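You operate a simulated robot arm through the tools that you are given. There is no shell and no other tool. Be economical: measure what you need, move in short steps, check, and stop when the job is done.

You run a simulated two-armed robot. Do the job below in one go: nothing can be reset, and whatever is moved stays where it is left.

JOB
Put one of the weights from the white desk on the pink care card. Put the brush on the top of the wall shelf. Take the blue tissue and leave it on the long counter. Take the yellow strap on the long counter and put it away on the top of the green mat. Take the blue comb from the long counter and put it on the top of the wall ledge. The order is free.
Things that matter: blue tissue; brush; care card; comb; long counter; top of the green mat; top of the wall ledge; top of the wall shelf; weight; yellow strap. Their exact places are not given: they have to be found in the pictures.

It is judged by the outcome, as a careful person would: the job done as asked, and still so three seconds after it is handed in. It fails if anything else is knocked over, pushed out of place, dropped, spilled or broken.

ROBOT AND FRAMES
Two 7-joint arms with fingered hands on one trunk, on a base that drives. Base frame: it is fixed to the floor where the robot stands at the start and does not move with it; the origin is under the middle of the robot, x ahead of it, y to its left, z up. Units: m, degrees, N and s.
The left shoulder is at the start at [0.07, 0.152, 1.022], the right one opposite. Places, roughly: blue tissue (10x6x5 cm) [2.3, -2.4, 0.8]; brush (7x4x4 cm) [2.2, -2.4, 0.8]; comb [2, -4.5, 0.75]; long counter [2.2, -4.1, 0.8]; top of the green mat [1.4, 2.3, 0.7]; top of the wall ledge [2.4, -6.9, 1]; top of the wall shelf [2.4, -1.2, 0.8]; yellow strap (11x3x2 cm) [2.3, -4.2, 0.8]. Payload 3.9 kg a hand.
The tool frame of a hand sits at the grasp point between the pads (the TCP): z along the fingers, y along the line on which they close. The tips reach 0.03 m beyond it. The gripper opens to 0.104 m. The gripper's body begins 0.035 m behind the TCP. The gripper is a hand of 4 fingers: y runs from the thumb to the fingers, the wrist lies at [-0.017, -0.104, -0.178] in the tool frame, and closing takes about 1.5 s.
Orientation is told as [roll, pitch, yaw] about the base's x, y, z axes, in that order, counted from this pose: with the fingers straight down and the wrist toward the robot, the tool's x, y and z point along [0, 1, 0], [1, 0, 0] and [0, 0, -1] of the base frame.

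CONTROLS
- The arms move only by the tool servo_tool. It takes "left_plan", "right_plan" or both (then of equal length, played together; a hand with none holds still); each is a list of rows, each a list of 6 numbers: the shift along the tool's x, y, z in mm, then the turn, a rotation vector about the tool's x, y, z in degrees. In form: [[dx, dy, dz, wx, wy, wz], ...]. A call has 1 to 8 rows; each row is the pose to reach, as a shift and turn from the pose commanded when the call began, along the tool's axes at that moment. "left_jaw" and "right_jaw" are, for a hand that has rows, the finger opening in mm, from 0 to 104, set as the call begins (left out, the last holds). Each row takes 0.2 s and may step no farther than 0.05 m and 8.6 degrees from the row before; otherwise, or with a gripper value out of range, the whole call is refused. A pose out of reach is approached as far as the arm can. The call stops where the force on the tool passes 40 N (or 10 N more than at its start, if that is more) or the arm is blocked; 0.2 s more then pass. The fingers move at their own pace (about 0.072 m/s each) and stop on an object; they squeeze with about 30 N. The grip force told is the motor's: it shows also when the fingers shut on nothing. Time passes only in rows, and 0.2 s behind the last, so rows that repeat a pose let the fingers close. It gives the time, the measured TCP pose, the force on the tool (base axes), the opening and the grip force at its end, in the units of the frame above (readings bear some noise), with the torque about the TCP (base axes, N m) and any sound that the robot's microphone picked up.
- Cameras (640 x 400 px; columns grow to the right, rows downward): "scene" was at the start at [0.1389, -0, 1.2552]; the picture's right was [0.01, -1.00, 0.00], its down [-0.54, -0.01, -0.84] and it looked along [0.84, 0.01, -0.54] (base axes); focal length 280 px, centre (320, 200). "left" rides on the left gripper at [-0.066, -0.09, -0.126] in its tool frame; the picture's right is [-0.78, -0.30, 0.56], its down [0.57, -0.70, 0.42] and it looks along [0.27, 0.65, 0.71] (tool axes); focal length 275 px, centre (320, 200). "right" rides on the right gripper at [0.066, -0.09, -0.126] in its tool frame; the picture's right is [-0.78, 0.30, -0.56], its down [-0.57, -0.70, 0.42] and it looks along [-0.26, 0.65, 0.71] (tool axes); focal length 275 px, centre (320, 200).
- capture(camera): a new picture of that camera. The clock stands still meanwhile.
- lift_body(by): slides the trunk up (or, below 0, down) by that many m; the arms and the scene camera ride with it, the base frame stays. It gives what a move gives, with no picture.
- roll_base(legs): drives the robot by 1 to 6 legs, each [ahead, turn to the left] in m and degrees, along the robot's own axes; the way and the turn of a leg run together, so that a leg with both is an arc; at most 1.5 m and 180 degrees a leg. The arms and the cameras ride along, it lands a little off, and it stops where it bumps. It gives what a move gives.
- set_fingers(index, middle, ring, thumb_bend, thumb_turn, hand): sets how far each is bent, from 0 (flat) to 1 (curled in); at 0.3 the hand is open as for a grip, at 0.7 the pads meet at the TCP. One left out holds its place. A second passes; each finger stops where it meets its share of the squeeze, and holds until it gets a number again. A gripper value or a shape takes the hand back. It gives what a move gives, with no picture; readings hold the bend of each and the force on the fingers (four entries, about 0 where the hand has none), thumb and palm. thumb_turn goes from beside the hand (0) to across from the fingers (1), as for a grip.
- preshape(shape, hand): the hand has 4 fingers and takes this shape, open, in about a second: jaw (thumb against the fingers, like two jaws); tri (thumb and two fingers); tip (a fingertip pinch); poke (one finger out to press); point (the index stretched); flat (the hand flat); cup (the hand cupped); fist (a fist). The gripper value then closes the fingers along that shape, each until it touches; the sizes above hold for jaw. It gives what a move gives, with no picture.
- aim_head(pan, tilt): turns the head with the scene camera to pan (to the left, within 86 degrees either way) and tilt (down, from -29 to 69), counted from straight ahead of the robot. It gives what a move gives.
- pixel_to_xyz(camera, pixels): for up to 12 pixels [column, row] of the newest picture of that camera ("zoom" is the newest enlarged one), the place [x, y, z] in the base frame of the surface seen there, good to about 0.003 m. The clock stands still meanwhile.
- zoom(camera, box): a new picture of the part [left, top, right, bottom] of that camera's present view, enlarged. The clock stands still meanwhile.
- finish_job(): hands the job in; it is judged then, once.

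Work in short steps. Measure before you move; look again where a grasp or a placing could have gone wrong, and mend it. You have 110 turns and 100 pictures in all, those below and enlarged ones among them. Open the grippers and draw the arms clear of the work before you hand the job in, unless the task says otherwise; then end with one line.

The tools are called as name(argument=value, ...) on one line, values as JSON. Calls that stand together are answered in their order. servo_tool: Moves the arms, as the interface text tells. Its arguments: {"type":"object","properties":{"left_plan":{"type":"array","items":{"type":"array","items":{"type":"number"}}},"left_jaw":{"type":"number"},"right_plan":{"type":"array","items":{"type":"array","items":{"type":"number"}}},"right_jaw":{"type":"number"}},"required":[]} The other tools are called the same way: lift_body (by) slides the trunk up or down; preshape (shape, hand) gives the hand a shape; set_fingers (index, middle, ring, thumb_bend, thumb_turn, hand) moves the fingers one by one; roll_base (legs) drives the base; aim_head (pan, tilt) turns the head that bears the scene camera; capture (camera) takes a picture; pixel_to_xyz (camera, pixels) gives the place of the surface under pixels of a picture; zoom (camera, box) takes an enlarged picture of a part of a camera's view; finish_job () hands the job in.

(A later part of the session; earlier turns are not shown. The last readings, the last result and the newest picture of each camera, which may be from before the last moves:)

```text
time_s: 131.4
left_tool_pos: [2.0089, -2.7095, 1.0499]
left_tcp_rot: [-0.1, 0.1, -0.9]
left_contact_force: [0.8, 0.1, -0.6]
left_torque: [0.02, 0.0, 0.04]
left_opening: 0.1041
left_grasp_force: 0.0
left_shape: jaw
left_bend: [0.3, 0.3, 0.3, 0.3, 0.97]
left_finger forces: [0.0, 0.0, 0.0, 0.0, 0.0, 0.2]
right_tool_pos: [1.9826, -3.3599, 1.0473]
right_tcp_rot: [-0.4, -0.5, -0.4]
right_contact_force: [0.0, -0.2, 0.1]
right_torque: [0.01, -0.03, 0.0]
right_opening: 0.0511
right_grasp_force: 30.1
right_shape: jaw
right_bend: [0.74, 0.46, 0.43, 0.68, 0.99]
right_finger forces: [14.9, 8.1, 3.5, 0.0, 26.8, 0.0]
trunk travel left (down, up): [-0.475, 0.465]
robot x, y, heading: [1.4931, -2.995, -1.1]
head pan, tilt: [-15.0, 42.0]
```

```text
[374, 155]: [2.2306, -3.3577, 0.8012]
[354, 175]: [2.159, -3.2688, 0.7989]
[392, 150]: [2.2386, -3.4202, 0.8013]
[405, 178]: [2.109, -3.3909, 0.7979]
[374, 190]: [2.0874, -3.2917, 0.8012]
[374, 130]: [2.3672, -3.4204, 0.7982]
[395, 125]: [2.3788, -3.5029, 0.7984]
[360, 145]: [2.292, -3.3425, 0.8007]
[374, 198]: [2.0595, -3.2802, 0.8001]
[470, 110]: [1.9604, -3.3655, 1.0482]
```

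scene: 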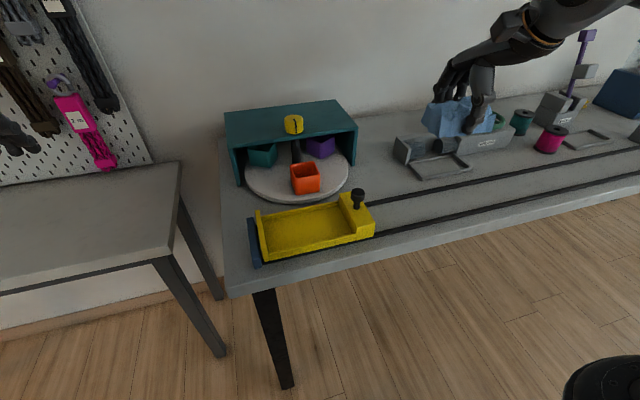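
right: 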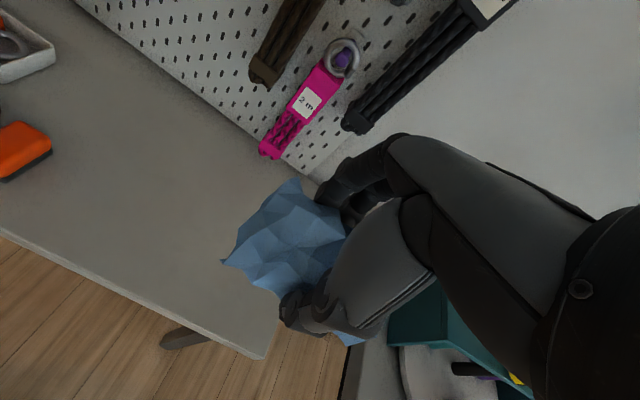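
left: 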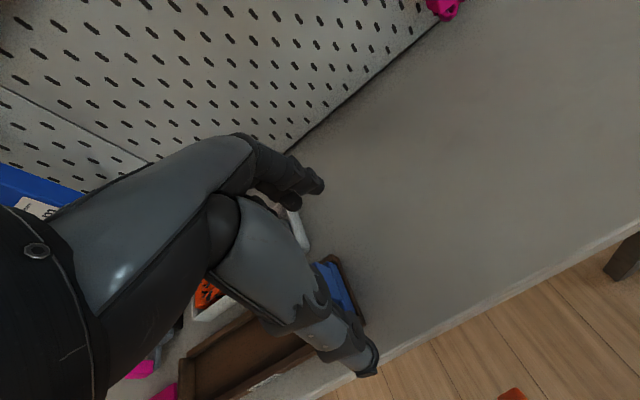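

I move the tissue forward to (2.22,-3.355) and lower most of the way.

servo_tool(right_plan=[[0, 47, 0, 0, 0, 0], [0, 94, 0, 0, 0, 0], [0, 141, 0, 0, 0, 0], [0, 188, 0, 0, 0, 0], [2, 237, 0, 0, 0, 0], [2, 237, 45, 0, 0, 0], [2, 237, 90, 0, 0, 0], [2, 237, 130, 0, 0, 0]])

zoom(camera="scene", box=[270, 80, 490, 220])

```text
time_s: 133.2
left_tool_pos: [2.0099, -2.7095, 1.0491]
left_tcp_rot: [0.1, 0.2, -0.8]
left_contact_force: [1.4, -0.9, 0.0]
left_torque: [0.02, 0.06, 0.03]
left_opening: 0.1038
left_grasp_force: 0.0
left_shape: jaw
left_bend: [0.3, 0.3, 0.3, 0.3, 0.97]
left_finger forces: [0.0, 0.0, 0.0, 0.0, 0.0, 0.1]
right_tool_pos: [2.201, -3.3749, 0.9145]
right_tcp_rot: [0.1, -0.7, -2.4]
right_contact_force: [0.7, -1.1, 0.9]
right_torque: [0.0, 0.12, 0.01]
right_opening: 0.0508
right_grasp_force: 30.4
right_shape: jaw
right_bend: [0.74, 0.46, 0.44, 0.68, 0.99]
right_finger forces: [15.1, 8.1, 3.9, 0.1, 27.0, 0.0]
right hand out of reach, approached as far as the arm can: row 4, 5, 6, 7, 8
trunk travel left (down, up): [-0.475, 0.465]
robot x, y, heading: [1.489, -2.9915, -1.2]
head pan, tilt: [-15.0, 42.0]
```

```text
2.86 times, centred on (380, 150) of scene
```

zoom: 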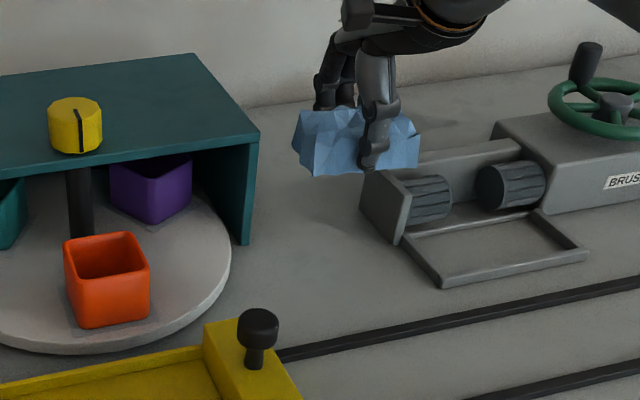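

The arm is at its reach limit. I pull the hand back 60 mm, then drive the base 0.1 m closer.

servo_tool(right_plan=[[0, -30, -10, 0, 0, 0], [5, -60, -20, 0, 0, 0], [15, -80, -20, 0, 0, 0]])

roll_base(legs=[[0.1, 0]])

zoom(camera="scene", box=[270, 100, 490, 240])

```text
time_s: 134.0
left_tool_pos: [2.0072, -2.7083, 1.05]
left_tcp_rot: [-0.1, 0.0, -0.9]
left_contact_force: [-0.8, 0.9, 0.8]
left_torque: [-0.03, 0.01, 0.0]
left_opening: 0.1039
left_grasp_force: 0.1
left_shape: jaw
left_bend: [0.3, 0.3, 0.3, 0.3, 0.97]
left_finger forces: [0.1, 0.0, 0.0, 0.0, 0.1, 0.0]
right_tool_pos: [2.1162, -3.3593, 0.9348]
right_tcp_rot: [-0.6, -0.5, -0.5]
right_contact_force: [-0.7, 0.2, 0.6]
right_torque: [0.03, 0.01, 0.01]
right_opening: 0.0508
right_grasp_force: 30.1
right_shape: jaw
right_bend: [0.74, 0.46, 0.44, 0.68, 0.99]
right_finger forces: [14.9, 8.1, 3.9, 0.0, 26.9, 0.1]
trunk travel left (down, up): [-0.475, 0.465]
robot x, y, heading: [1.4916, -2.9912, -1.2]
head pan, tilt: [-15.0, 42.0]
```

```text
time_s: 135.1
left_tool_pos: [2.1086, -2.711, 1.0497]
left_tcp_rot: [0.0, 0.1, -0.9]
left_contact_force: [0.8, -0.6, 0.3]
left_torque: [0.0, 0.03, 0.0]
left_opening: 0.1039
left_grasp_force: 0.1
left_shape: jaw
left_bend: [0.3, 0.3, 0.3, 0.3, 0.97]
left_finger forces: [0.0, 0.1, 0.0, 0.0, 0.1, 0.1]
right_tool_pos: [2.2197, -3.3602, 0.9352]
right_tcp_rot: [-0.6, -0.4, -0.4]
right_contact_force: [1.0, -0.9, 0.1]
right_torque: [0.01, 0.01, -0.02]
right_opening: 0.0508
right_grasp_force: 30.3
right_shape: jaw
right_bend: [0.74, 0.46, 0.44, 0.68, 0.99]
right_finger forces: [14.9, 8.2, 3.8, 0.0, 27.0, 0.0]
trunk travel left (down, up): [-0.475, 0.465]
robot x, y, heading: [1.5929, -2.9939, -1.1]
head pan, tilt: [-15.0, 42.0]
```

```text
2.86 times, centred on (380, 170) of scene
```

zoom: 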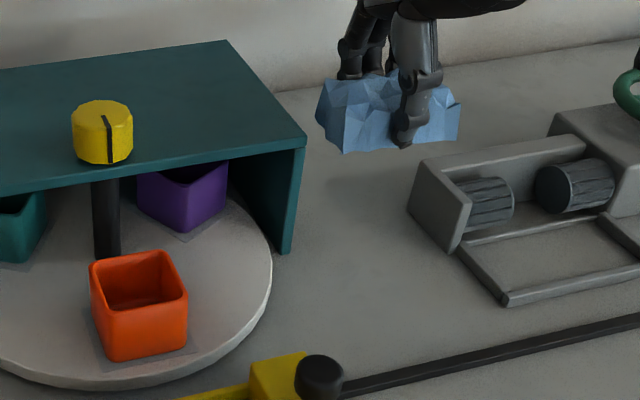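

I measure the tissue's side extents before lowering.

pixel_to_xyz(camera="zoom", pixels=[[323, 120], [455, 115], [345, 145], [290, 230], [290, 160], [420, 190], [435, 240], [375, 220]])

```text
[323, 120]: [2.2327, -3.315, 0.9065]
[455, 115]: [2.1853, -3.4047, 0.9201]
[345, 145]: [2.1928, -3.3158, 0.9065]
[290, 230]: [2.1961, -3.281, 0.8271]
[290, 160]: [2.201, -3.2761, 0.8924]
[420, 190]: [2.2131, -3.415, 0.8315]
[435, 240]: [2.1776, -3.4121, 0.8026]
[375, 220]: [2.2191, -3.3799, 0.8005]
```

The tissue spans y -3.315…-3.405 between the box side (-3.28) and the machine (-3.415); I centre it by 10 mm and lower.

servo_tool(right_plan=[[10, -8, 0, 0, 0, 0], [10, -8, 30, 0, 0, 0], [10, -8, 60, 0, 0, 0], [10, -8, 80, 0, 0, 0], [10, -8, 92, 0, 0, 0], [10, -8, 97, 0, 0, 0], [10, -8, 97, 0, 0, 0]])

zoom(camera="scene", box=[310, 120, 450, 210])

```text
time_s: 136.7
left_tool_pos: [2.109, -2.7104, 1.0498]
left_tcp_rot: [0.0, 0.0, -0.9]
left_contact_force: [-0.2, -0.4, 0.1]
left_torque: [-0.02, -0.02, 0.0]
left_opening: 0.1039
left_grasp_force: 0.2
left_shape: jaw
left_bend: [0.3, 0.3, 0.3, 0.3, 0.97]
left_finger forces: [0.0, 0.0, 0.1, 0.1, 0.0, 0.0]
right_tool_pos: [2.2126, -3.3502, 0.8376]
right_tcp_rot: [-0.5, -0.5, -0.4]
right_contact_force: [0.4, 0.4, -0.4]
right_torque: [-0.02, -0.01, 0.04]
right_opening: 0.0507
right_grasp_force: 30.0
right_shape: jaw
right_bend: [0.74, 0.46, 0.44, 0.68, 0.99]
right_finger forces: [14.9, 8.1, 3.9, 0.0, 26.9, 0.0]
trunk travel left (down, up): [-0.475, 0.465]
robot x, y, heading: [1.5892, -2.9939, -1.0]
head pan, tilt: [-15.0, 42.0]
```

```text
4.44 times, centred on (380, 165) of scene
```

zoom: 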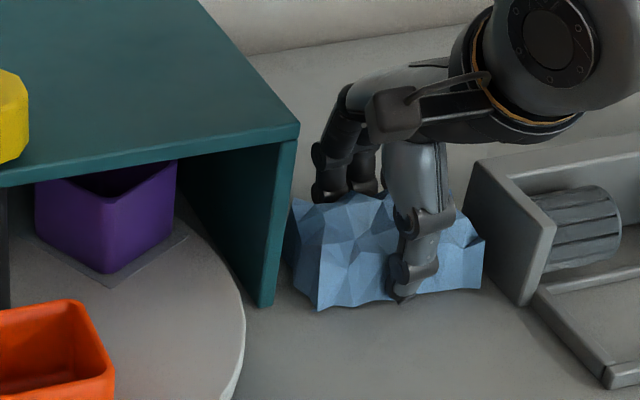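

The tissue fits the gap and is at the counter surface. I lower 2 mm, open and rise.

servo_tool(right_plan=[[0, 0, 2, 0, 0, 0], [0, 0, 2, 0, 0, 0]])

servo_tool(right_plan=[[0, 0, 0, 0, 0, 0], [0, 0, 0, 0, 0, 0], [0, 0, 0, 0, 0, 0], [0, 0, 0, 0, 0, 0], [0, 0, -20, 0, 0, 0], [0, 0, -60, 0, 0, 0], [0, 0, -105, 0, 0, 0], [0, 0, -150, 0, 0, 0]], right_jaw=90)

servo_tool(right_plan=[[0, -40, -20, 0, 0, 0], [0, -80, -40, 0, 0, 0], [0, -120, -55, 0, 0, 0]])

capture(camera="scene")

```text
time_s: 137.3
left_tool_pos: [2.108, -2.7105, 1.0512]
left_tcp_rot: [-0.1, 0.0, -1.0]
left_contact_force: [0.9, 0.1, -0.6]
left_torque: [0.03, 0.05, 0.0]
left_opening: 0.1041
left_grasp_force: 0.0
left_shape: jaw
left_bend: [0.3, 0.3, 0.3, 0.3, 0.97]
left_finger forces: [0.1, 0.1, 0.1, 0.0, 0.0, 0.1]
right_tool_pos: [2.2127, -3.3498, 0.8358]
right_tcp_rot: [-0.5, -0.5, -0.4]
right_contact_force: [-0.3, 0.0, 3.5]
right_torque: [-0.05, 0.07, 0.02]
right_opening: 0.0509
right_grasp_force: 30.1
right_shape: jaw
right_bend: [0.74, 0.46, 0.44, 0.68, 0.99]
right_finger forces: [15.0, 8.2, 4.0, 0.0, 27.3, 0.0]
trunk travel left (down, up): [-0.475, 0.465]
robot x, y, heading: [1.5918, -2.9977, -0.9]
head pan, tilt: [-15.0, 42.0]
```

```text
time_s: 139.1
left_tool_pos: [2.1079, -2.7086, 1.0515]
left_tcp_rot: [-0.1, 0.0, -0.8]
left_contact_force: [-0.5, -0.7, 0.2]
left_torque: [0.02, -0.03, -0.03]
left_opening: 0.1042
left_grasp_force: 0.1
left_shape: jaw
left_bend: [0.3, 0.3, 0.3, 0.3, 0.97]
left_finger forces: [0.1, 0.0, 0.1, 0.1, 0.1, 0.0]
right_tool_pos: [2.2113, -3.3489, 0.9866]
right_tcp_rot: [-0.6, -0.4, -0.3]
right_contact_force: [0.2, 1.0, 0.1]
right_torque: [0.01, 0.0, -0.04]
right_opening: 0.0898
right_grasp_force: 0.0
right_shape: jaw
right_bend: [0.28, 0.33, 0.3, 0.37, 0.98]
right_finger forces: [0.0, 0.0, 0.1, 0.0, 0.0, 0.0]
trunk travel left (down, up): [-0.475, 0.465]
robot x, y, heading: [1.5899, -2.9985, -1.5]
head pan, tilt: [-15.0, 42.0]
```

```text
time_s: 139.9
left_tool_pos: [2.1071, -2.7102, 1.0512]
left_tcp_rot: [-0.1, -0.1, -0.9]
left_contact_force: [-0.7, 0.9, 0.7]
left_torque: [-0.01, -0.04, 0.0]
left_opening: 0.1038
left_grasp_force: 0.0
left_shape: jaw
left_bend: [0.3, 0.3, 0.3, 0.3, 0.97]
left_finger forces: [0.0, 0.1, 0.0, 0.1, 0.0, 0.1]
right_tool_pos: [2.0897, -3.3468, 1.041]
right_tcp_rot: [-0.5, -0.5, -0.5]
right_contact_force: [-0.4, -0.1, -0.8]
right_torque: [-0.03, 0.0, 0.02]
right_opening: 0.0896
right_grasp_force: 0.1
right_shape: jaw
right_bend: [0.28, 0.33, 0.3, 0.37, 0.98]
right_finger forces: [0.1, 0.0, 0.1, 0.0, 0.0, 0.0]
trunk travel left (down, up): [-0.475, 0.465]
robot x, y, heading: [1.591, -2.9963, -1.3]
head pan, tilt: [-15.0, 42.0]
```

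```text
30 pictures are left
```

scene: 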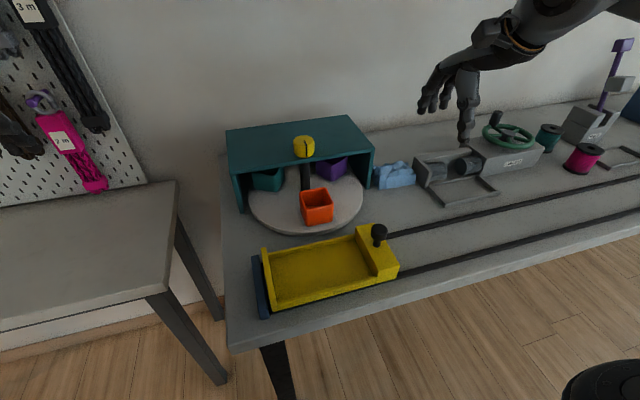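

The tissue is left neatly on the long counter. Next the strap and comb: I raise the trunk for clearance, drive along the counter to y≈-4.05, and look.

lift_body(by=0.2)

roll_base(legs=[[-0.28, 0], [0, -89], [1.05, 0], [0, 90], [0.2, 0]])

aim_head(pan=-15, tilt=45)

capture(camera="scene")

```text
time_s: 142.1
left_tool_pos: [2.1087, -2.7106, 1.2494]
left_tcp_rot: [-0.2, 0.0, -0.9]
left_contact_force: [0.2, -0.5, -0.1]
left_torque: [-0.01, -0.02, -0.04]
left_opening: 0.1041
left_grasp_force: 0.0
left_shape: jaw
left_bend: [0.3, 0.3, 0.3, 0.3, 0.97]
left_finger forces: [0.0, 0.0, 0.0, 0.1, 0.0, 0.0]
right_tool_pos: [2.0924, -3.3485, 1.2405]
right_tcp_rot: [-0.5, -0.3, -0.6]
right_contact_force: [-0.6, -0.1, -0.5]
right_torque: [0.01, 0.0, -0.05]
right_opening: 0.0902
right_grasp_force: 0.0
right_shape: jaw
right_bend: [0.28, 0.33, 0.3, 0.37, 0.98]
right_finger forces: [0.1, 0.0, 0.0, 0.1, 0.0, 0.0]
trunk travel left (down, up): [-0.675, 0.265]
robot x, y, heading: [1.5895, -2.992, -0.9]
head pan, tilt: [-15.0, 42.0]
```

```text
time_s: 157.9
left_tool_pos: [2.0134, -3.7464, 1.251]
left_tcp_rot: [0.0, 0.0, -0.1]
left_contact_force: [0.4, -0.2, 0.2]
left_torque: [-0.05, -0.02, 0.0]
left_opening: 0.1043
left_grasp_force: 0.1
left_shape: jaw
left_bend: [0.3, 0.3, 0.3, 0.3, 0.97]
left_finger forces: [0.0, 0.1, 0.0, 0.1, 0.1, 0.0]
right_tool_pos: [2.0055, -4.3842, 1.2414]
right_tcp_rot: [-0.5, -0.4, 0.2]
right_contact_force: [-0.2, 0.7, -0.2]
right_torque: [-0.03, -0.05, 0.0]
right_opening: 0.0898
right_grasp_force: 0.0
right_shape: jaw
right_bend: [0.28, 0.33, 0.3, 0.37, 0.98]
right_finger forces: [0.0, 0.0, 0.0, 0.0, 0.1, 0.1]
trunk travel left (down, up): [-0.675, 0.265]
robot x, y, heading: [1.5048, -4.042, -0.0]
head pan, tilt: [-15.0, 42.0]
```

```text
time_s: 158.5
left_tool_pos: [2.0157, -3.7483, 1.2492]
left_tcp_rot: [-0.2, -0.1, -0.2]
left_contact_force: [0.7, 0.5, 0.9]
left_torque: [0.02, 0.03, 0.02]
left_opening: 0.1039
left_grasp_force: 0.0
left_shape: jaw
left_bend: [0.3, 0.3, 0.3, 0.3, 0.97]
left_finger forces: [0.0, 0.1, 0.1, 0.1, 0.1, 0.0]
right_tool_pos: [2.0068, -4.3855, 1.24]
right_tcp_rot: [-0.6, -0.5, 0.3]
right_contact_force: [-1.1, 0.3, 0.2]
right_torque: [-0.04, -0.01, 0.0]
right_opening: 0.0897
right_grasp_force: 0.1
right_shape: jaw
right_bend: [0.28, 0.33, 0.3, 0.37, 0.98]
right_finger forces: [0.1, 0.0, 0.1, 0.0, 0.0, 0.0]
trunk travel left (down, up): [-0.675, 0.265]
robot x, y, heading: [1.5007, -4.0435, -0.4]
head pan, tilt: [-15.0, 45.0]
```

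```text
29 pictures are left
```

scene: 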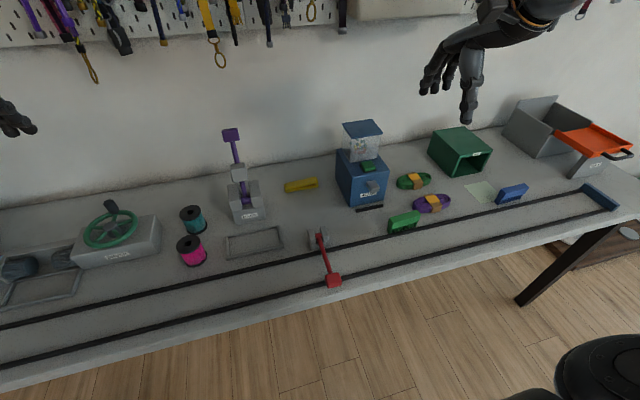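

The yellow strap is at (301,185), the blue comb at (512,193) (a green comb at (404,220) is a decoy). I zoom on both and measure.

zoom(camera="scene", box=[470, 165, 566, 225])

pixel_to_xyz(camera="scene", pixels=[[301, 184], [286, 187], [317, 181], [301, 192], [512, 190], [498, 198], [527, 186], [512, 200], [245, 200], [345, 190], [340, 128], [235, 135]])

zoom(camera="scene", box=[262, 160, 342, 210])

```text
6.67 times, centred on (518, 195) of scene
```

zoom: 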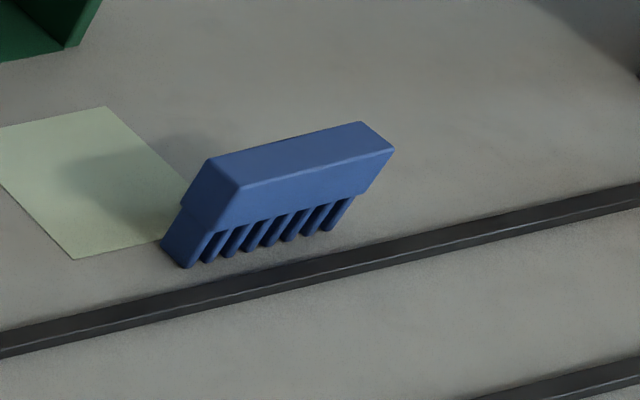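

```text
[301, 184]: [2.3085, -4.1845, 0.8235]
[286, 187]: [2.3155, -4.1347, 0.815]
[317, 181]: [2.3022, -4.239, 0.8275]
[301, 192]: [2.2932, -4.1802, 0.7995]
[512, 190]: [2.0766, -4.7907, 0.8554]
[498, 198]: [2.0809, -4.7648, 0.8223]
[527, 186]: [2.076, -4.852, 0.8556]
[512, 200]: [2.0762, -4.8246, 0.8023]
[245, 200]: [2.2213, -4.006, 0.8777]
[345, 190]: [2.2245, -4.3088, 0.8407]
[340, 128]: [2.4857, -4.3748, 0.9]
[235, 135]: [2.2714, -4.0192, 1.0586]
```

```text
8.00 times, centred on (302, 185) of scene
```

zoom: 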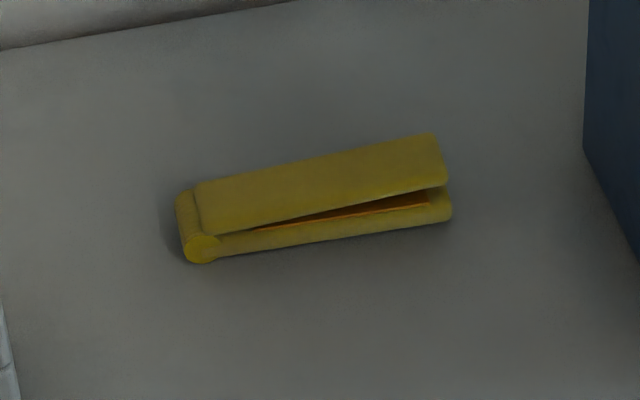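

Strap centre (2.307,-4.185), top z 0.826, lying along y; comb near (2.077,-4.81). I drive 0.1 m closer, move the right hand sideways while still high, then lower the trunk.

roll_base(legs=[[0.1, 0]])

servo_tool(right_plan=[[40, 0, 0, 0, 0, 0], [80, 0, 0, 0, 0, 0], [120, 0, 0, 0, 0, 0], [160, 0, 0, 0, 0, 0], [200, 0, 0, 0, 0, 0]])

lift_body(by=-0.2)

servo_tool(right_plan=[[0, 40, 10, 0, 0, 0], [0, 80, 20, 0, 0, 0], [0, 120, 40, 0, 0, 0], [0, 160, 60, 0, 0, 0], [0, 200, 80, 0, 0, 0], [0, 200, 110, 0, 0, 0]])

capture(camera="right")

```text
time_s: 159.7
left_tool_pos: [2.113, -3.7491, 1.2519]
left_tcp_rot: [-0.1, -0.1, -0.2]
left_contact_force: [-0.5, 0.1, -0.6]
left_torque: [0.0, -0.02, 0.01]
left_opening: 0.1038
left_grasp_force: 0.1
left_shape: jaw
left_bend: [0.3, 0.3, 0.3, 0.3, 0.97]
left_finger forces: [0.0, 0.1, 0.1, 0.0, 0.1, 0.1]
right_tool_pos: [2.1034, -4.3862, 1.2425]
right_tcp_rot: [-0.5, -0.8, 0.2]
right_contact_force: [0.4, 0.1, 0.5]
right_torque: [0.0, -0.07, -0.03]
right_opening: 0.0897
right_grasp_force: 0.0
right_shape: jaw
right_bend: [0.28, 0.33, 0.3, 0.37, 0.98]
right_finger forces: [0.0, 0.0, 0.1, 0.0, 0.1, 0.1]
trunk travel left (down, up): [-0.675, 0.265]
robot x, y, heading: [1.6002, -4.0376, -0.2]
head pan, tilt: [-15.0, 45.0]
```

```text
time_s: 160.8
left_tool_pos: [2.1177, -3.7471, 1.2489]
left_tcp_rot: [-0.3, -0.1, -0.2]
left_contact_force: [0.3, 0.2, 0.4]
left_torque: [0.0, 0.0, 0.01]
left_opening: 0.1038
left_grasp_force: 0.1
left_shape: jaw
left_bend: [0.3, 0.3, 0.3, 0.3, 0.97]
left_finger forces: [0.0, 0.0, 0.1, 0.1, 0.0, 0.0]
right_tool_pos: [2.1088, -4.1828, 1.2381]
right_tcp_rot: [-0.6, -0.4, 0.2]
right_contact_force: [-0.7, 0.2, 0.6]
right_torque: [-0.03, 0.01, -0.04]
right_opening: 0.0898
right_grasp_force: 0.1
right_shape: jaw
right_bend: [0.28, 0.33, 0.3, 0.37, 0.98]
right_finger forces: [0.1, 0.0, 0.1, 0.0, 0.1, 0.0]
trunk travel left (down, up): [-0.675, 0.265]
robot x, y, heading: [1.6067, -4.0374, -0.2]
head pan, tilt: [-15.0, 45.0]
```

```text
time_s: 163.0
left_tool_pos: [2.1159, -3.7489, 1.0502]
left_tcp_rot: [-0.1, 0.0, -0.2]
left_contact_force: [0.0, -0.3, 0.0]
left_torque: [-0.02, 0.01, 0.0]
left_opening: 0.1038
left_grasp_force: 0.0
left_shape: jaw
left_bend: [0.3, 0.3, 0.3, 0.3, 0.97]
left_finger forces: [0.1, 0.0, 0.0, 0.0, 0.0, 0.1]
right_tool_pos: [2.1079, -4.1848, 1.0384]
right_tcp_rot: [-0.4, -0.6, 0.2]
right_contact_force: [-0.5, 0.3, 0.3]
right_torque: [0.01, 0.01, 0.01]
right_opening: 0.09
right_grasp_force: 0.0
right_shape: jaw
right_bend: [0.28, 0.33, 0.3, 0.37, 0.98]
right_finger forces: [0.1, 0.0, 0.1, 0.0, 0.0, 0.0]
trunk travel left (down, up): [-0.475, 0.465]
robot x, y, heading: [1.6039, -4.0398, -0.0]
head pan, tilt: [-15.0, 45.0]
```

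```text
time_s: 164.4
left_tool_pos: [2.1169, -3.7488, 1.0519]
left_tcp_rot: [-0.1, 0.0, -0.2]
left_contact_force: [0.4, -0.8, 0.4]
left_torque: [-0.03, 0.0, 0.0]
left_opening: 0.1036
left_grasp_force: 0.1
left_shape: jaw
left_bend: [0.3, 0.3, 0.3, 0.3, 0.97]
left_finger forces: [0.1, 0.1, 0.0, 0.0, 0.0, 0.0]
right_tool_pos: [2.3082, -4.1871, 0.9289]
right_tcp_rot: [-0.5, -0.5, 0.2]
right_contact_force: [0.4, -0.3, -1.0]
right_torque: [0.01, -0.01, -0.02]
right_opening: 0.0901
right_grasp_force: 0.0
right_shape: jaw
right_bend: [0.28, 0.33, 0.3, 0.37, 0.98]
right_finger forces: [0.0, 0.0, 0.0, 0.0, 0.0, 0.0]
trunk travel left (down, up): [-0.475, 0.465]
robot x, y, heading: [1.6025, -4.0414, -0.3]
head pan, tilt: [-15.0, 45.0]
```

```text
26 pictures are left
```

right: 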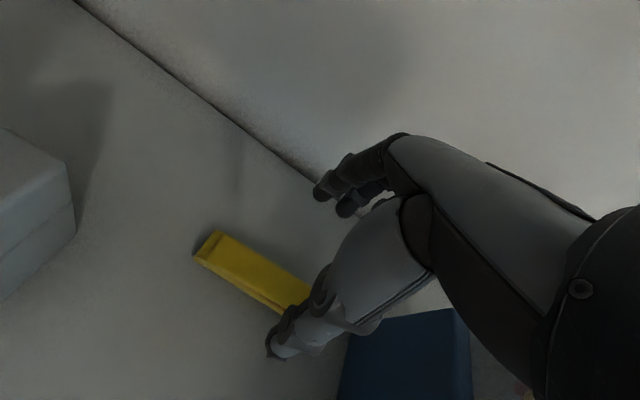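

The strap lies beneath the grasp point. I descend 95 mm and close.

servo_tool(right_plan=[[0, 0, 35, 0, 0, 0], [0, 0, 65, 0, 0, 0], [0, 0, 85, 0, 0, 0], [0, 0, 95, 0, 0, 0], [0, 0, 95, 0, 0, 0]])

servo_tool(right_plan=[[0, 0, 0, 0, 0, 0], [0, 0, 0, 0, 0, 0], [0, 0, 0, 0, 0, 0], [0, 0, 0, 0, 0, 0], [0, 0, 0, 0, 0, 0], [0, 0, 0, 0, 0, 0], [0, 0, 0, 0, 0, 0], [0, 0, 0, 0, 0, 0]], right_jaw=10)

capture(camera="right")

```text
time_s: 165.6
left_tool_pos: [2.1177, -3.749, 1.0514]
left_tcp_rot: [0.0, 0.1, -0.1]
left_contact_force: [-0.9, 0.7, -1.0]
left_torque: [0.04, 0.01, -0.01]
left_opening: 0.1037
left_grasp_force: 0.1
left_shape: jaw
left_bend: [0.3, 0.3, 0.3, 0.3, 0.97]
left_finger forces: [0.0, 0.1, 0.1, 0.0, 0.0, 0.0]
right_tool_pos: [2.3095, -4.1866, 0.8346]
right_tcp_rot: [-0.5, -0.4, 0.2]
right_contact_force: [0.2, -0.6, -0.1]
right_torque: [0.0, 0.03, -0.01]
right_opening: 0.0898
right_grasp_force: 0.0
right_shape: jaw
right_bend: [0.28, 0.33, 0.3, 0.37, 0.98]
right_finger forces: [0.0, 0.0, 0.0, 0.0, 0.0, 0.0]
trunk travel left (down, up): [-0.475, 0.465]
robot x, y, heading: [1.6026, -4.0401, -0.5]
head pan, tilt: [-15.0, 45.0]
```

```text
time_s: 167.4
left_tool_pos: [2.1163, -3.7483, 1.0503]
left_tcp_rot: [-0.1, 0.0, -0.1]
left_contact_force: [0.3, -0.6, 0.6]
left_torque: [0.0, 0.0, -0.01]
left_opening: 0.1039
left_grasp_force: 0.1
left_shape: jaw
left_bend: [0.3, 0.3, 0.3, 0.3, 0.97]
left_finger forces: [0.0, 0.0, 0.0, 0.0, 0.0, 0.0]
right_tool_pos: [2.309, -4.1876, 0.8351]
right_tcp_rot: [-0.5, -0.5, 0.2]
right_contact_force: [0.5, -0.1, 0.3]
right_torque: [-0.04, -0.03, -0.02]
right_opening: 0.0244
right_grasp_force: 30.1
right_shape: jaw
right_bend: [0.73, 0.58, 0.57, 0.74, 1.0]
right_finger forces: [15.5, 8.1, 3.6, 0.0, 27.0, 0.0]
trunk travel left (down, up): [-0.475, 0.465]
robot x, y, heading: [1.5988, -4.0399, -0.3]
head pan, tilt: [-15.0, 45.0]
```

```text
25 pictures are left
```

right: 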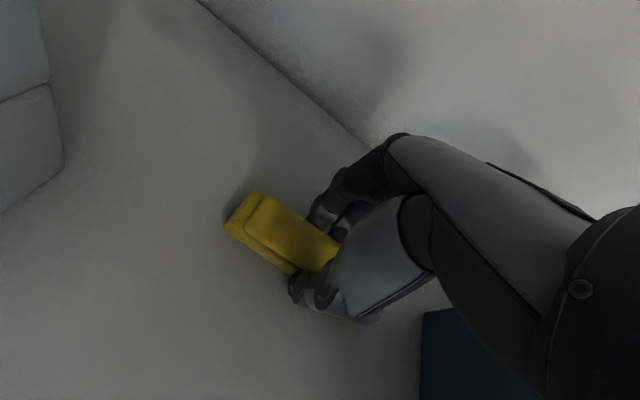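

The strap is held firmly. I lift it out, raise the trunk, and drive along to y≈-5.08 so the left hand can take the comb.

servo_tool(right_plan=[[0, 0, -45, 0, 0, 0], [0, 0, -90, 0, 0, 0], [0, -10, -135, 0, 0, 0], [0, -50, -160, 0, 0, 0], [0, -95, -180, 0, 0, 0], [0, -140, -190, 0, 0, 0], [0, -180, -200, 0, 0, 0], [0, -205, -205, 0, 0, 0]])

lift_body(by=0.2)

servo_tool(right_plan=[[-40, 0, 0, 0, 0, 0], [-80, 0, 0, 0, 0, 0], [-120, 0, 0, 0, 0, 0], [-150, 0, 0, 0, 0, 0]])

roll_base(legs=[[-0.32, 0], [0, -90], [1.04, 0], [0, 90], [0.28, 0]])

aim_head(pan=5, tilt=50)

capture(camera="scene")

```text
time_s: 169.2
left_tool_pos: [2.1162, -3.7493, 1.0504]
left_tcp_rot: [0.0, 0.0, -0.2]
left_contact_force: [0.4, -0.4, 0.3]
left_torque: [-0.03, -0.02, 0.0]
left_opening: 0.1039
left_grasp_force: 0.1
left_shape: jaw
left_bend: [0.3, 0.3, 0.3, 0.3, 0.97]
left_finger forces: [0.0, 0.0, 0.1, 0.1, 0.1, 0.0]
right_tool_pos: [2.1033, -4.185, 1.04]
right_tcp_rot: [-0.6, -0.5, 0.2]
right_contact_force: [0.3, 0.8, -0.1]
right_torque: [-0.01, 0.02, 0.03]
right_opening: 0.0245
right_grasp_force: 30.1
right_shape: jaw
right_bend: [0.73, 0.58, 0.57, 0.74, 1.0]
right_finger forces: [15.6, 7.9, 3.7, 0.1, 27.1, 0.0]
trunk travel left (down, up): [-0.475, 0.465]
robot x, y, heading: [1.6041, -4.0422, -0.7]
head pan, tilt: [-15.0, 45.0]
```

```text
time_s: 171.4
left_tool_pos: [2.1179, -3.7486, 1.2503]
left_tcp_rot: [-0.1, 0.0, -0.3]
left_contact_force: [0.2, 0.5, -0.5]
left_torque: [0.02, 0.02, 0.0]
left_opening: 0.1038
left_grasp_force: 0.1
left_shape: jaw
left_bend: [0.3, 0.3, 0.3, 0.3, 0.97]
left_finger forces: [0.1, 0.0, 0.0, 0.0, 0.1, 0.0]
right_tool_pos: [2.1037, -4.1849, 1.2397]
right_tcp_rot: [-0.4, -0.5, 0.2]
right_contact_force: [-0.3, 0.6, -0.2]
right_torque: [0.0, 0.02, 0.02]
right_opening: 0.0245
right_grasp_force: 29.7
right_shape: jaw
right_bend: [0.73, 0.58, 0.57, 0.74, 1.0]
right_finger forces: [15.6, 7.9, 3.6, 0.0, 27.1, 0.0]
trunk travel left (down, up): [-0.675, 0.265]
robot x, y, heading: [1.6026, -4.0395, -0.5]
head pan, tilt: [-15.0, 45.0]
```

```text
time_s: 172.4
left_tool_pos: [2.1158, -3.7496, 1.2516]
left_tcp_rot: [0.0, -0.1, -0.2]
left_contact_force: [0.2, -0.4, -0.4]
left_torque: [0.01, 0.0, -0.02]
left_opening: 0.1036
left_grasp_force: 0.1
left_shape: jaw
left_bend: [0.3, 0.3, 0.3, 0.3, 0.97]
left_finger forces: [0.1, 0.0, 0.1, 0.0, 0.0, 0.0]
right_tool_pos: [2.1051, -4.3367, 1.2402]
right_tcp_rot: [-0.4, -0.6, 0.3]
right_contact_force: [0.1, 0.5, -0.7]
right_torque: [0.02, -0.01, -0.03]
right_opening: 0.0244
right_grasp_force: 30.2
right_shape: jaw
right_bend: [0.73, 0.58, 0.57, 0.74, 1.0]
right_finger forces: [15.5, 7.9, 3.6, 0.1, 27.1, 0.0]
trunk travel left (down, up): [-0.675, 0.265]
robot x, y, heading: [1.6053, -4.0399, -0.4]
head pan, tilt: [-15.0, 45.0]
```

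```text
time_s: 188.7
left_tool_pos: [2.0656, -4.7836, 1.2522]
left_tcp_rot: [0.0, -0.1, -0.6]
left_contact_force: [-0.3, 0.1, 0.7]
left_torque: [0.0, 0.01, -0.01]
left_opening: 0.104
left_grasp_force: 0.0
left_shape: jaw
left_bend: [0.3, 0.3, 0.3, 0.3, 0.97]
left_finger forces: [0.0, 0.0, 0.0, 0.1, 0.1, 0.1]
right_tool_pos: [2.0506, -5.3699, 1.2408]
right_tcp_rot: [-0.5, -0.6, -0.2]
right_contact_force: [-0.2, -0.5, 0.0]
right_torque: [-0.02, -0.03, -0.02]
right_opening: 0.0241
right_grasp_force: 29.9
right_shape: jaw
right_bend: [0.73, 0.58, 0.57, 0.75, 1.0]
right_finger forces: [15.4, 7.7, 3.6, 0.1, 26.6, 0.0]
trunk travel left (down, up): [-0.675, 0.265]
robot x, y, heading: [1.5511, -5.0735, -0.7]
head pan, tilt: [-15.0, 45.0]
```

```text
time_s: 189.5
left_tool_pos: [2.0686, -4.7848, 1.2502]
left_tcp_rot: [-0.1, 0.0, -0.6]
left_contact_force: [0.8, 0.3, -0.7]
left_torque: [-0.01, -0.01, -0.01]
left_opening: 0.1039
left_grasp_force: 0.1
left_shape: jaw
left_bend: [0.3, 0.3, 0.3, 0.3, 0.97]
left_finger forces: [0.1, 0.0, 0.0, 0.0, 0.0, 0.0]
right_tool_pos: [2.0529, -5.3697, 1.2411]
right_tcp_rot: [-0.5, -0.5, -0.2]
right_contact_force: [0.1, 0.2, -1.3]
right_torque: [-0.03, -0.02, -0.01]
right_opening: 0.0242
right_grasp_force: 29.8
right_shape: jaw
right_bend: [0.73, 0.58, 0.57, 0.75, 1.0]
right_finger forces: [15.4, 7.7, 3.6, 0.1, 26.6, 0.1]
trunk travel left (down, up): [-0.675, 0.265]
robot x, y, heading: [1.548, -5.0739, -0.8]
head pan, tilt: [5.0, 50.0]
```

```text
24 pictures are left
```

scene: 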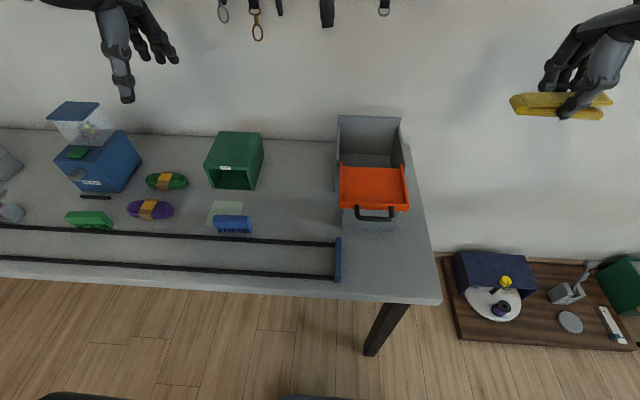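

The comb is at (232,223), nearly under the left hand. I measure it.

zoom(camera="scene", box=[192, 198, 272, 248])

pixel_to_xyz(camera="zoom", pixels=[[190, 150], [470, 150], [320, 150], [320, 175], [200, 200], [460, 200], [200, 260], [460, 250], [320, 270]])

```text
8.00 times, centred on (232, 223) of scene
```

zoom: 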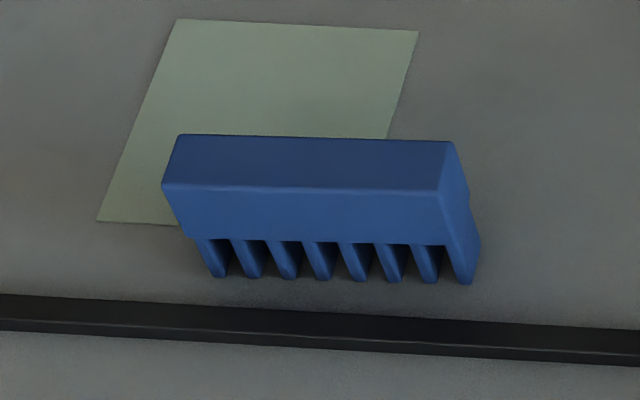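

```text
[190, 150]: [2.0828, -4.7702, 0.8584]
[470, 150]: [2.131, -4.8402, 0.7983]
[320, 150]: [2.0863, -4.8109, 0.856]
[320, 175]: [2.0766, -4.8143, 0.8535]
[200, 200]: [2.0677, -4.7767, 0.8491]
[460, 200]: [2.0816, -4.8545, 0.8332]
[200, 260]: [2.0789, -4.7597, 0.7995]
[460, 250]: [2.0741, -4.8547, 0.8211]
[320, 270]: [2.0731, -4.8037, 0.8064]
```

Comb centre (2.079,-4.811), top 0.857, standing on its teeth. I lower the trunk, line up the left hand, and descend partway.

lift_body(by=-0.2)

servo_tool(left_plan=[[-25, 10, 0, 0, 0, 0], [-25, 10, 40, 0, 0, 0], [-25, 10, 80, 0, 0, 0], [-25, 10, 115, 0, 0, 0], [-25, 10, 130, 0, 0, 0], [-25, 10, 130, 0, 0, 0]])

capture(camera="left")

```text
time_s: 191.7
left_tool_pos: [2.0674, -4.7835, 1.052]
left_tcp_rot: [0.0, 0.0, -0.7]
left_contact_force: [-0.6, 0.0, -0.9]
left_torque: [0.01, 0.0, 0.02]
left_opening: 0.1038
left_grasp_force: 0.1
left_shape: jaw
left_bend: [0.3, 0.3, 0.3, 0.3, 0.97]
left_finger forces: [0.0, 0.1, 0.1, 0.0, 0.0, 0.0]
right_tool_pos: [2.0522, -5.3699, 1.0407]
right_tcp_rot: [-0.4, -0.5, -0.2]
right_contact_force: [0.0, 0.6, 0.0]
right_torque: [0.0, -0.01, -0.01]
right_opening: 0.0238
right_grasp_force: 29.9
right_shape: jaw
right_bend: [0.73, 0.58, 0.57, 0.75, 1.0]
right_finger forces: [15.4, 7.7, 3.6, 0.0, 26.6, 0.0]
trunk travel left (down, up): [-0.475, 0.465]
robot x, y, heading: [1.5516, -5.0738, -1.0]
head pan, tilt: [5.0, 50.0]
```

```text
time_s: 193.1
left_tool_pos: [2.0786, -4.8084, 0.92]
left_tcp_rot: [-0.1, -0.1, -0.6]
left_contact_force: [0.6, 0.4, 0.0]
left_torque: [-0.01, -0.01, 0.05]
left_opening: 0.1037
left_grasp_force: 0.1
left_shape: jaw
left_bend: [0.3, 0.3, 0.3, 0.3, 0.97]
left_finger forces: [0.1, 0.1, 0.0, 0.0, 0.0, 0.1]
right_tool_pos: [2.0509, -5.3707, 1.0414]
right_tcp_rot: [-0.5, -0.4, -0.3]
right_contact_force: [-0.1, -0.5, -0.2]
right_torque: [0.02, -0.01, 0.01]
right_opening: 0.024
right_grasp_force: 29.9
right_shape: jaw
right_bend: [0.73, 0.58, 0.57, 0.75, 1.0]
right_finger forces: [15.4, 7.7, 3.6, 0.0, 26.6, 0.1]
trunk travel left (down, up): [-0.475, 0.465]
robot x, y, heading: [1.5514, -5.0752, -0.9]
head pan, tilt: [5.0, 50.0]
```

```text
22 pictures are left
```

left: 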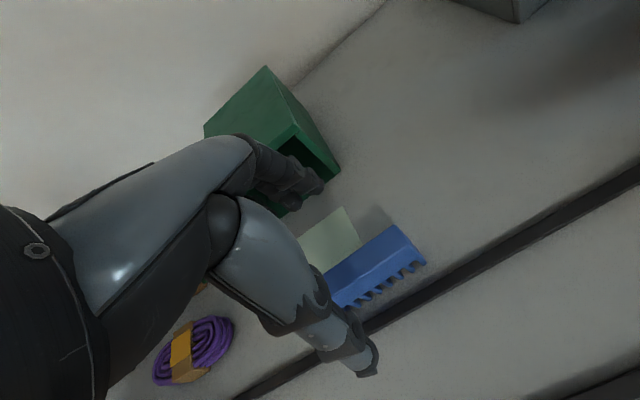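

The comb is centred beneath. I narrow the opening a bit, descend to z≈0.84 and close.

servo_tool(left_plan=[[0, 0, 0, 0, 0, 0], [0, 0, 25, 0, 0, 0], [0, 0, 50, 0, 0, 0], [0, 0, 70, 0, 0, 0], [0, 0, 80, 0, 0, 0], [0, 0, 80, 0, 0, 0]], left_jaw=80)

```text
time_s: 194.4
left_tool_pos: [2.0767, -4.8081, 0.8408]
left_tcp_rot: [-0.1, 0.0, -0.6]
left_contact_force: [-0.6, 1.0, -0.7]
left_torque: [0.0, -0.01, -0.01]
left_opening: 0.0804
left_grasp_force: 0.1
left_shape: jaw
left_bend: [0.27, 0.35, 0.32, 0.5, 0.98]
left_finger forces: [0.1, 0.0, 0.0, 0.1, 0.1, 0.1]
right_tool_pos: [2.0518, -5.3693, 1.0408]
right_tcp_rot: [-0.4, -0.4, -0.2]
right_contact_force: [0.1, 0.1, -0.1]
right_torque: [0.0, 0.0, 0.02]
right_opening: 0.0239
right_grasp_force: 29.6
right_shape: jaw
right_bend: [0.73, 0.58, 0.57, 0.75, 1.0]
right_finger forces: [15.4, 7.7, 3.7, 0.0, 26.7, 0.0]
trunk travel left (down, up): [-0.475, 0.465]
robot x, y, heading: [1.5503, -5.0708, -0.8]
head pan, tilt: [5.0, 50.0]
```

Reached without contact. I close on the comb.

servo_tool(left_plan=[[0, 0, 0, 0, 0, 0], [0, 0, 0, 0, 0, 0], [0, 0, 0, 0, 0, 0], [0, 0, 0, 0, 0, 0], [0, 0, 0, 0, 0, 0], [0, 0, 0, 0, 0, 0], [0, 0, 0, 0, 0, 0]], left_jaw=5)

capture(camera="left")

```text
time_s: 196.1
left_tool_pos: [2.0783, -4.8089, 0.8409]
left_tcp_rot: [0.0, -0.1, -0.5]
left_contact_force: [-0.6, -0.1, -0.5]
left_torque: [-0.02, -0.02, -0.02]
left_opening: 0.0134
left_grasp_force: 30.2
left_shape: jaw
left_bend: [0.72, 0.65, 0.71, 0.75, 1.0]
left_finger forces: [15.7, 7.7, 3.2, 0.0, 26.9, 0.1]
right_tool_pos: [2.0528, -5.3686, 1.0403]
right_tcp_rot: [-0.4, -0.5, -0.2]
right_contact_force: [0.5, -0.5, -0.9]
right_torque: [0.01, 0.03, 0.0]
right_opening: 0.0243
right_grasp_force: 30.4
right_shape: jaw
right_bend: [0.73, 0.58, 0.57, 0.75, 1.0]
right_finger forces: [15.4, 7.7, 3.6, 0.0, 26.6, 0.0]
trunk travel left (down, up): [-0.475, 0.465]
robot x, y, heading: [1.5526, -5.0735, -0.8]
head pan, tilt: [5.0, 50.0]
```

```text
21 pictures are left
```

left: 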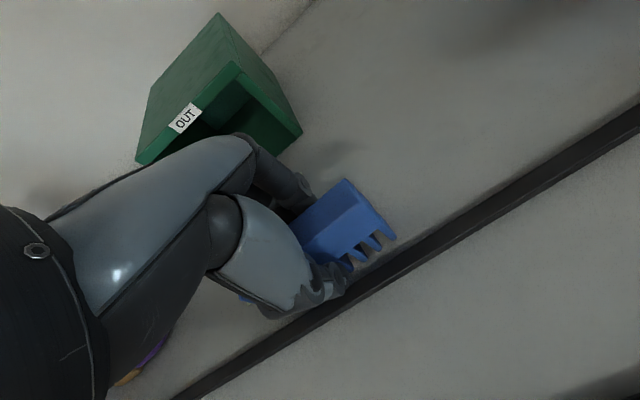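

The comb is held (13 mm, 27 N). I lift it clear, raise the trunk, back into the aisle, drive south, and look left toward the ledge.

servo_tool(left_plan=[[0, 0, -45, 0, 0, 0], [0, 0, -90, 0, 0, 0], [0, 0, -135, 0, 0, 0], [10, -5, -175, 0, 0, 0], [20, -10, -208, 0, 0, 0]])

lift_body(by=0.2)

roll_base(legs=[[-0.25, 0], [0, -90], [1.1, 0]])

aim_head(pan=45, tilt=22)

capture(camera="scene")

```text
time_s: 197.2
left_tool_pos: [2.0674, -4.7888, 1.0493]
left_tcp_rot: [0.0, 0.0, -0.6]
left_contact_force: [0.5, 0.4, -0.6]
left_torque: [0.04, 0.0, 0.02]
left_opening: 0.0131
left_grasp_force: 30.0
left_shape: jaw
left_bend: [0.72, 0.65, 0.71, 0.75, 1.0]
left_finger forces: [15.9, 7.9, 3.2, 0.0, 27.0, 0.0]
right_tool_pos: [2.0523, -5.3702, 1.0401]
right_tcp_rot: [-0.6, -0.6, -0.2]
right_contact_force: [-0.4, 0.2, -1.4]
right_torque: [0.01, 0.0, 0.0]
right_opening: 0.0242
right_grasp_force: 29.8
right_shape: jaw
right_bend: [0.73, 0.58, 0.57, 0.75, 1.0]
right_finger forces: [15.3, 7.6, 3.7, 0.1, 26.7, 0.1]
trunk travel left (down, up): [-0.475, 0.465]
robot x, y, heading: [1.5546, -5.071, -0.9]
head pan, tilt: [5.0, 50.0]
```

```text
time_s: 199.4
left_tool_pos: [2.0678, -4.7888, 1.2486]
left_tcp_rot: [0.1, 0.1, -0.7]
left_contact_force: [0.2, -1.2, -0.7]
left_torque: [0.0, 0.01, 0.01]
left_opening: 0.0129
left_grasp_force: 29.7
left_shape: jaw
left_bend: [0.72, 0.65, 0.71, 0.75, 1.0]
left_finger forces: [15.9, 7.9, 3.3, 0.0, 27.0, 0.0]
right_tool_pos: [2.0512, -5.3711, 1.2406]
right_tcp_rot: [-0.5, -0.6, -0.3]
right_contact_force: [-0.2, -0.7, -0.5]
right_torque: [0.03, 0.01, -0.02]
right_opening: 0.024
right_grasp_force: 30.4
right_shape: jaw
right_bend: [0.73, 0.58, 0.57, 0.75, 1.0]
right_finger forces: [15.3, 7.6, 3.6, 0.0, 26.5, 0.0]
trunk travel left (down, up): [-0.675, 0.265]
robot x, y, heading: [1.5512, -5.0715, -0.8]
head pan, tilt: [5.0, 50.0]
```

```text
time_s: 210.4
left_tool_pos: [1.566, -6.6944, 1.2485]
left_tcp_rot: [-0.1, 0.0, -90.7]
left_contact_force: [-0.2, -0.2, -0.6]
left_torque: [0.0, -0.02, -0.04]
left_opening: 0.0132
left_grasp_force: 29.9
left_shape: jaw
left_bend: [0.72, 0.65, 0.71, 0.75, 1.0]
left_finger forces: [15.6, 7.8, 3.3, 0.1, 26.5, 0.0]
right_tool_pos: [0.9846, -6.6789, 1.2409]
right_tcp_rot: [-0.5, -0.5, -90.2]
right_contact_force: [0.4, -0.2, -0.8]
right_torque: [0.02, 0.01, -0.02]
right_opening: 0.024
right_grasp_force: 29.7
right_shape: jaw
right_bend: [0.73, 0.58, 0.58, 0.75, 1.0]
right_finger forces: [15.3, 7.7, 3.5, 0.0, 26.3, 0.0]
trunk travel left (down, up): [-0.675, 0.265]
robot x, y, heading: [1.2817, -6.1799, -91.0]
head pan, tilt: [5.0, 50.0]
```

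```text
time_s: 211.4
left_tool_pos: [1.5665, -6.6963, 1.249]
left_tcp_rot: [0.0, 0.1, -90.7]
left_contact_force: [0.6, 0.8, -0.3]
left_torque: [-0.03, 0.0, 0.01]
left_opening: 0.0131
left_grasp_force: 31.2
left_shape: jaw
left_bend: [0.72, 0.65, 0.71, 0.75, 1.0]
left_finger forces: [15.6, 7.7, 3.3, 0.0, 26.5, 0.0]
right_tool_pos: [0.9846, -6.679, 1.24]
right_tcp_rot: [-0.5, -0.5, -90.4]
right_contact_force: [-0.5, -0.2, -1.1]
right_torque: [0.02, -0.01, -0.01]
right_opening: 0.0237
right_grasp_force: 30.6
right_shape: jaw
right_bend: [0.73, 0.58, 0.58, 0.75, 1.0]
right_finger forces: [15.3, 7.6, 3.5, 0.1, 26.3, 0.1]
trunk travel left (down, up): [-0.675, 0.265]
robot x, y, heading: [1.2848, -6.179, -91.0]
head pan, tilt: [45.0, 22.0]
```

```text
20 pictures are left
```

scene: 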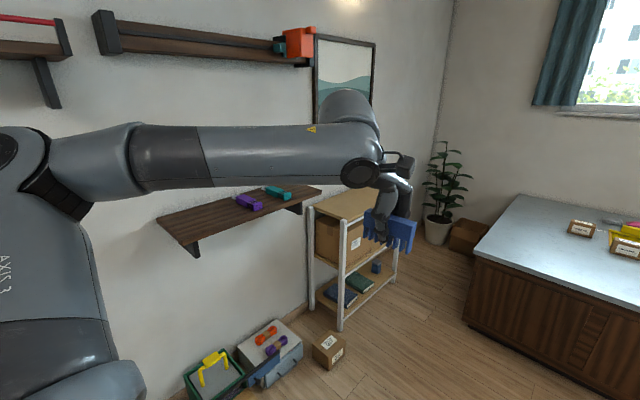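

The wall ledge is the brown board at (240,208) with a purple and a teal clip on it. I measure it for a free spot.

pixel_to_xyz(camera="scene", pixels=[[170, 218], [195, 240], [200, 222], [225, 215], [245, 203], [278, 192], [300, 197], [318, 188], [255, 215], [260, 330], [340, 330], [310, 50]])

zoom(camera="scene", box=[150, 160, 340, 270])

```text
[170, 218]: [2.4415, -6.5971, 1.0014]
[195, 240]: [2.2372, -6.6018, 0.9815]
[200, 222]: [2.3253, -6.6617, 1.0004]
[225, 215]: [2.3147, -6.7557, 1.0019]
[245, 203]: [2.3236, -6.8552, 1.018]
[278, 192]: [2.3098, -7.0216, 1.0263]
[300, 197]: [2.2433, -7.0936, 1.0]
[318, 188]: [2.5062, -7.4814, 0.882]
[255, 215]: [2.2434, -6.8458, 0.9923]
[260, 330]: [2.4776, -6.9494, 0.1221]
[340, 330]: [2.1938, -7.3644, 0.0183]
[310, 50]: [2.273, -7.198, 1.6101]
```

```text
3.37 times, centred on (245, 215) of scene
```

zoom: 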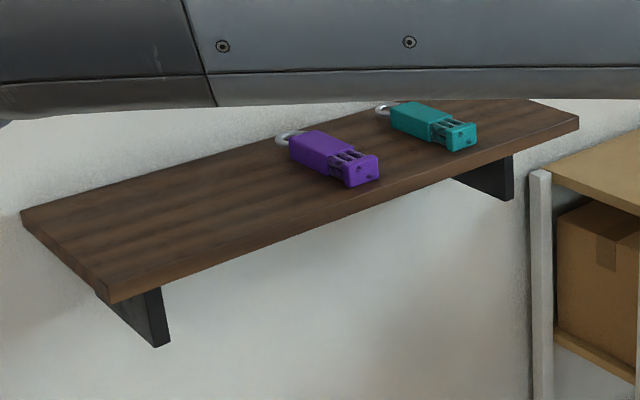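

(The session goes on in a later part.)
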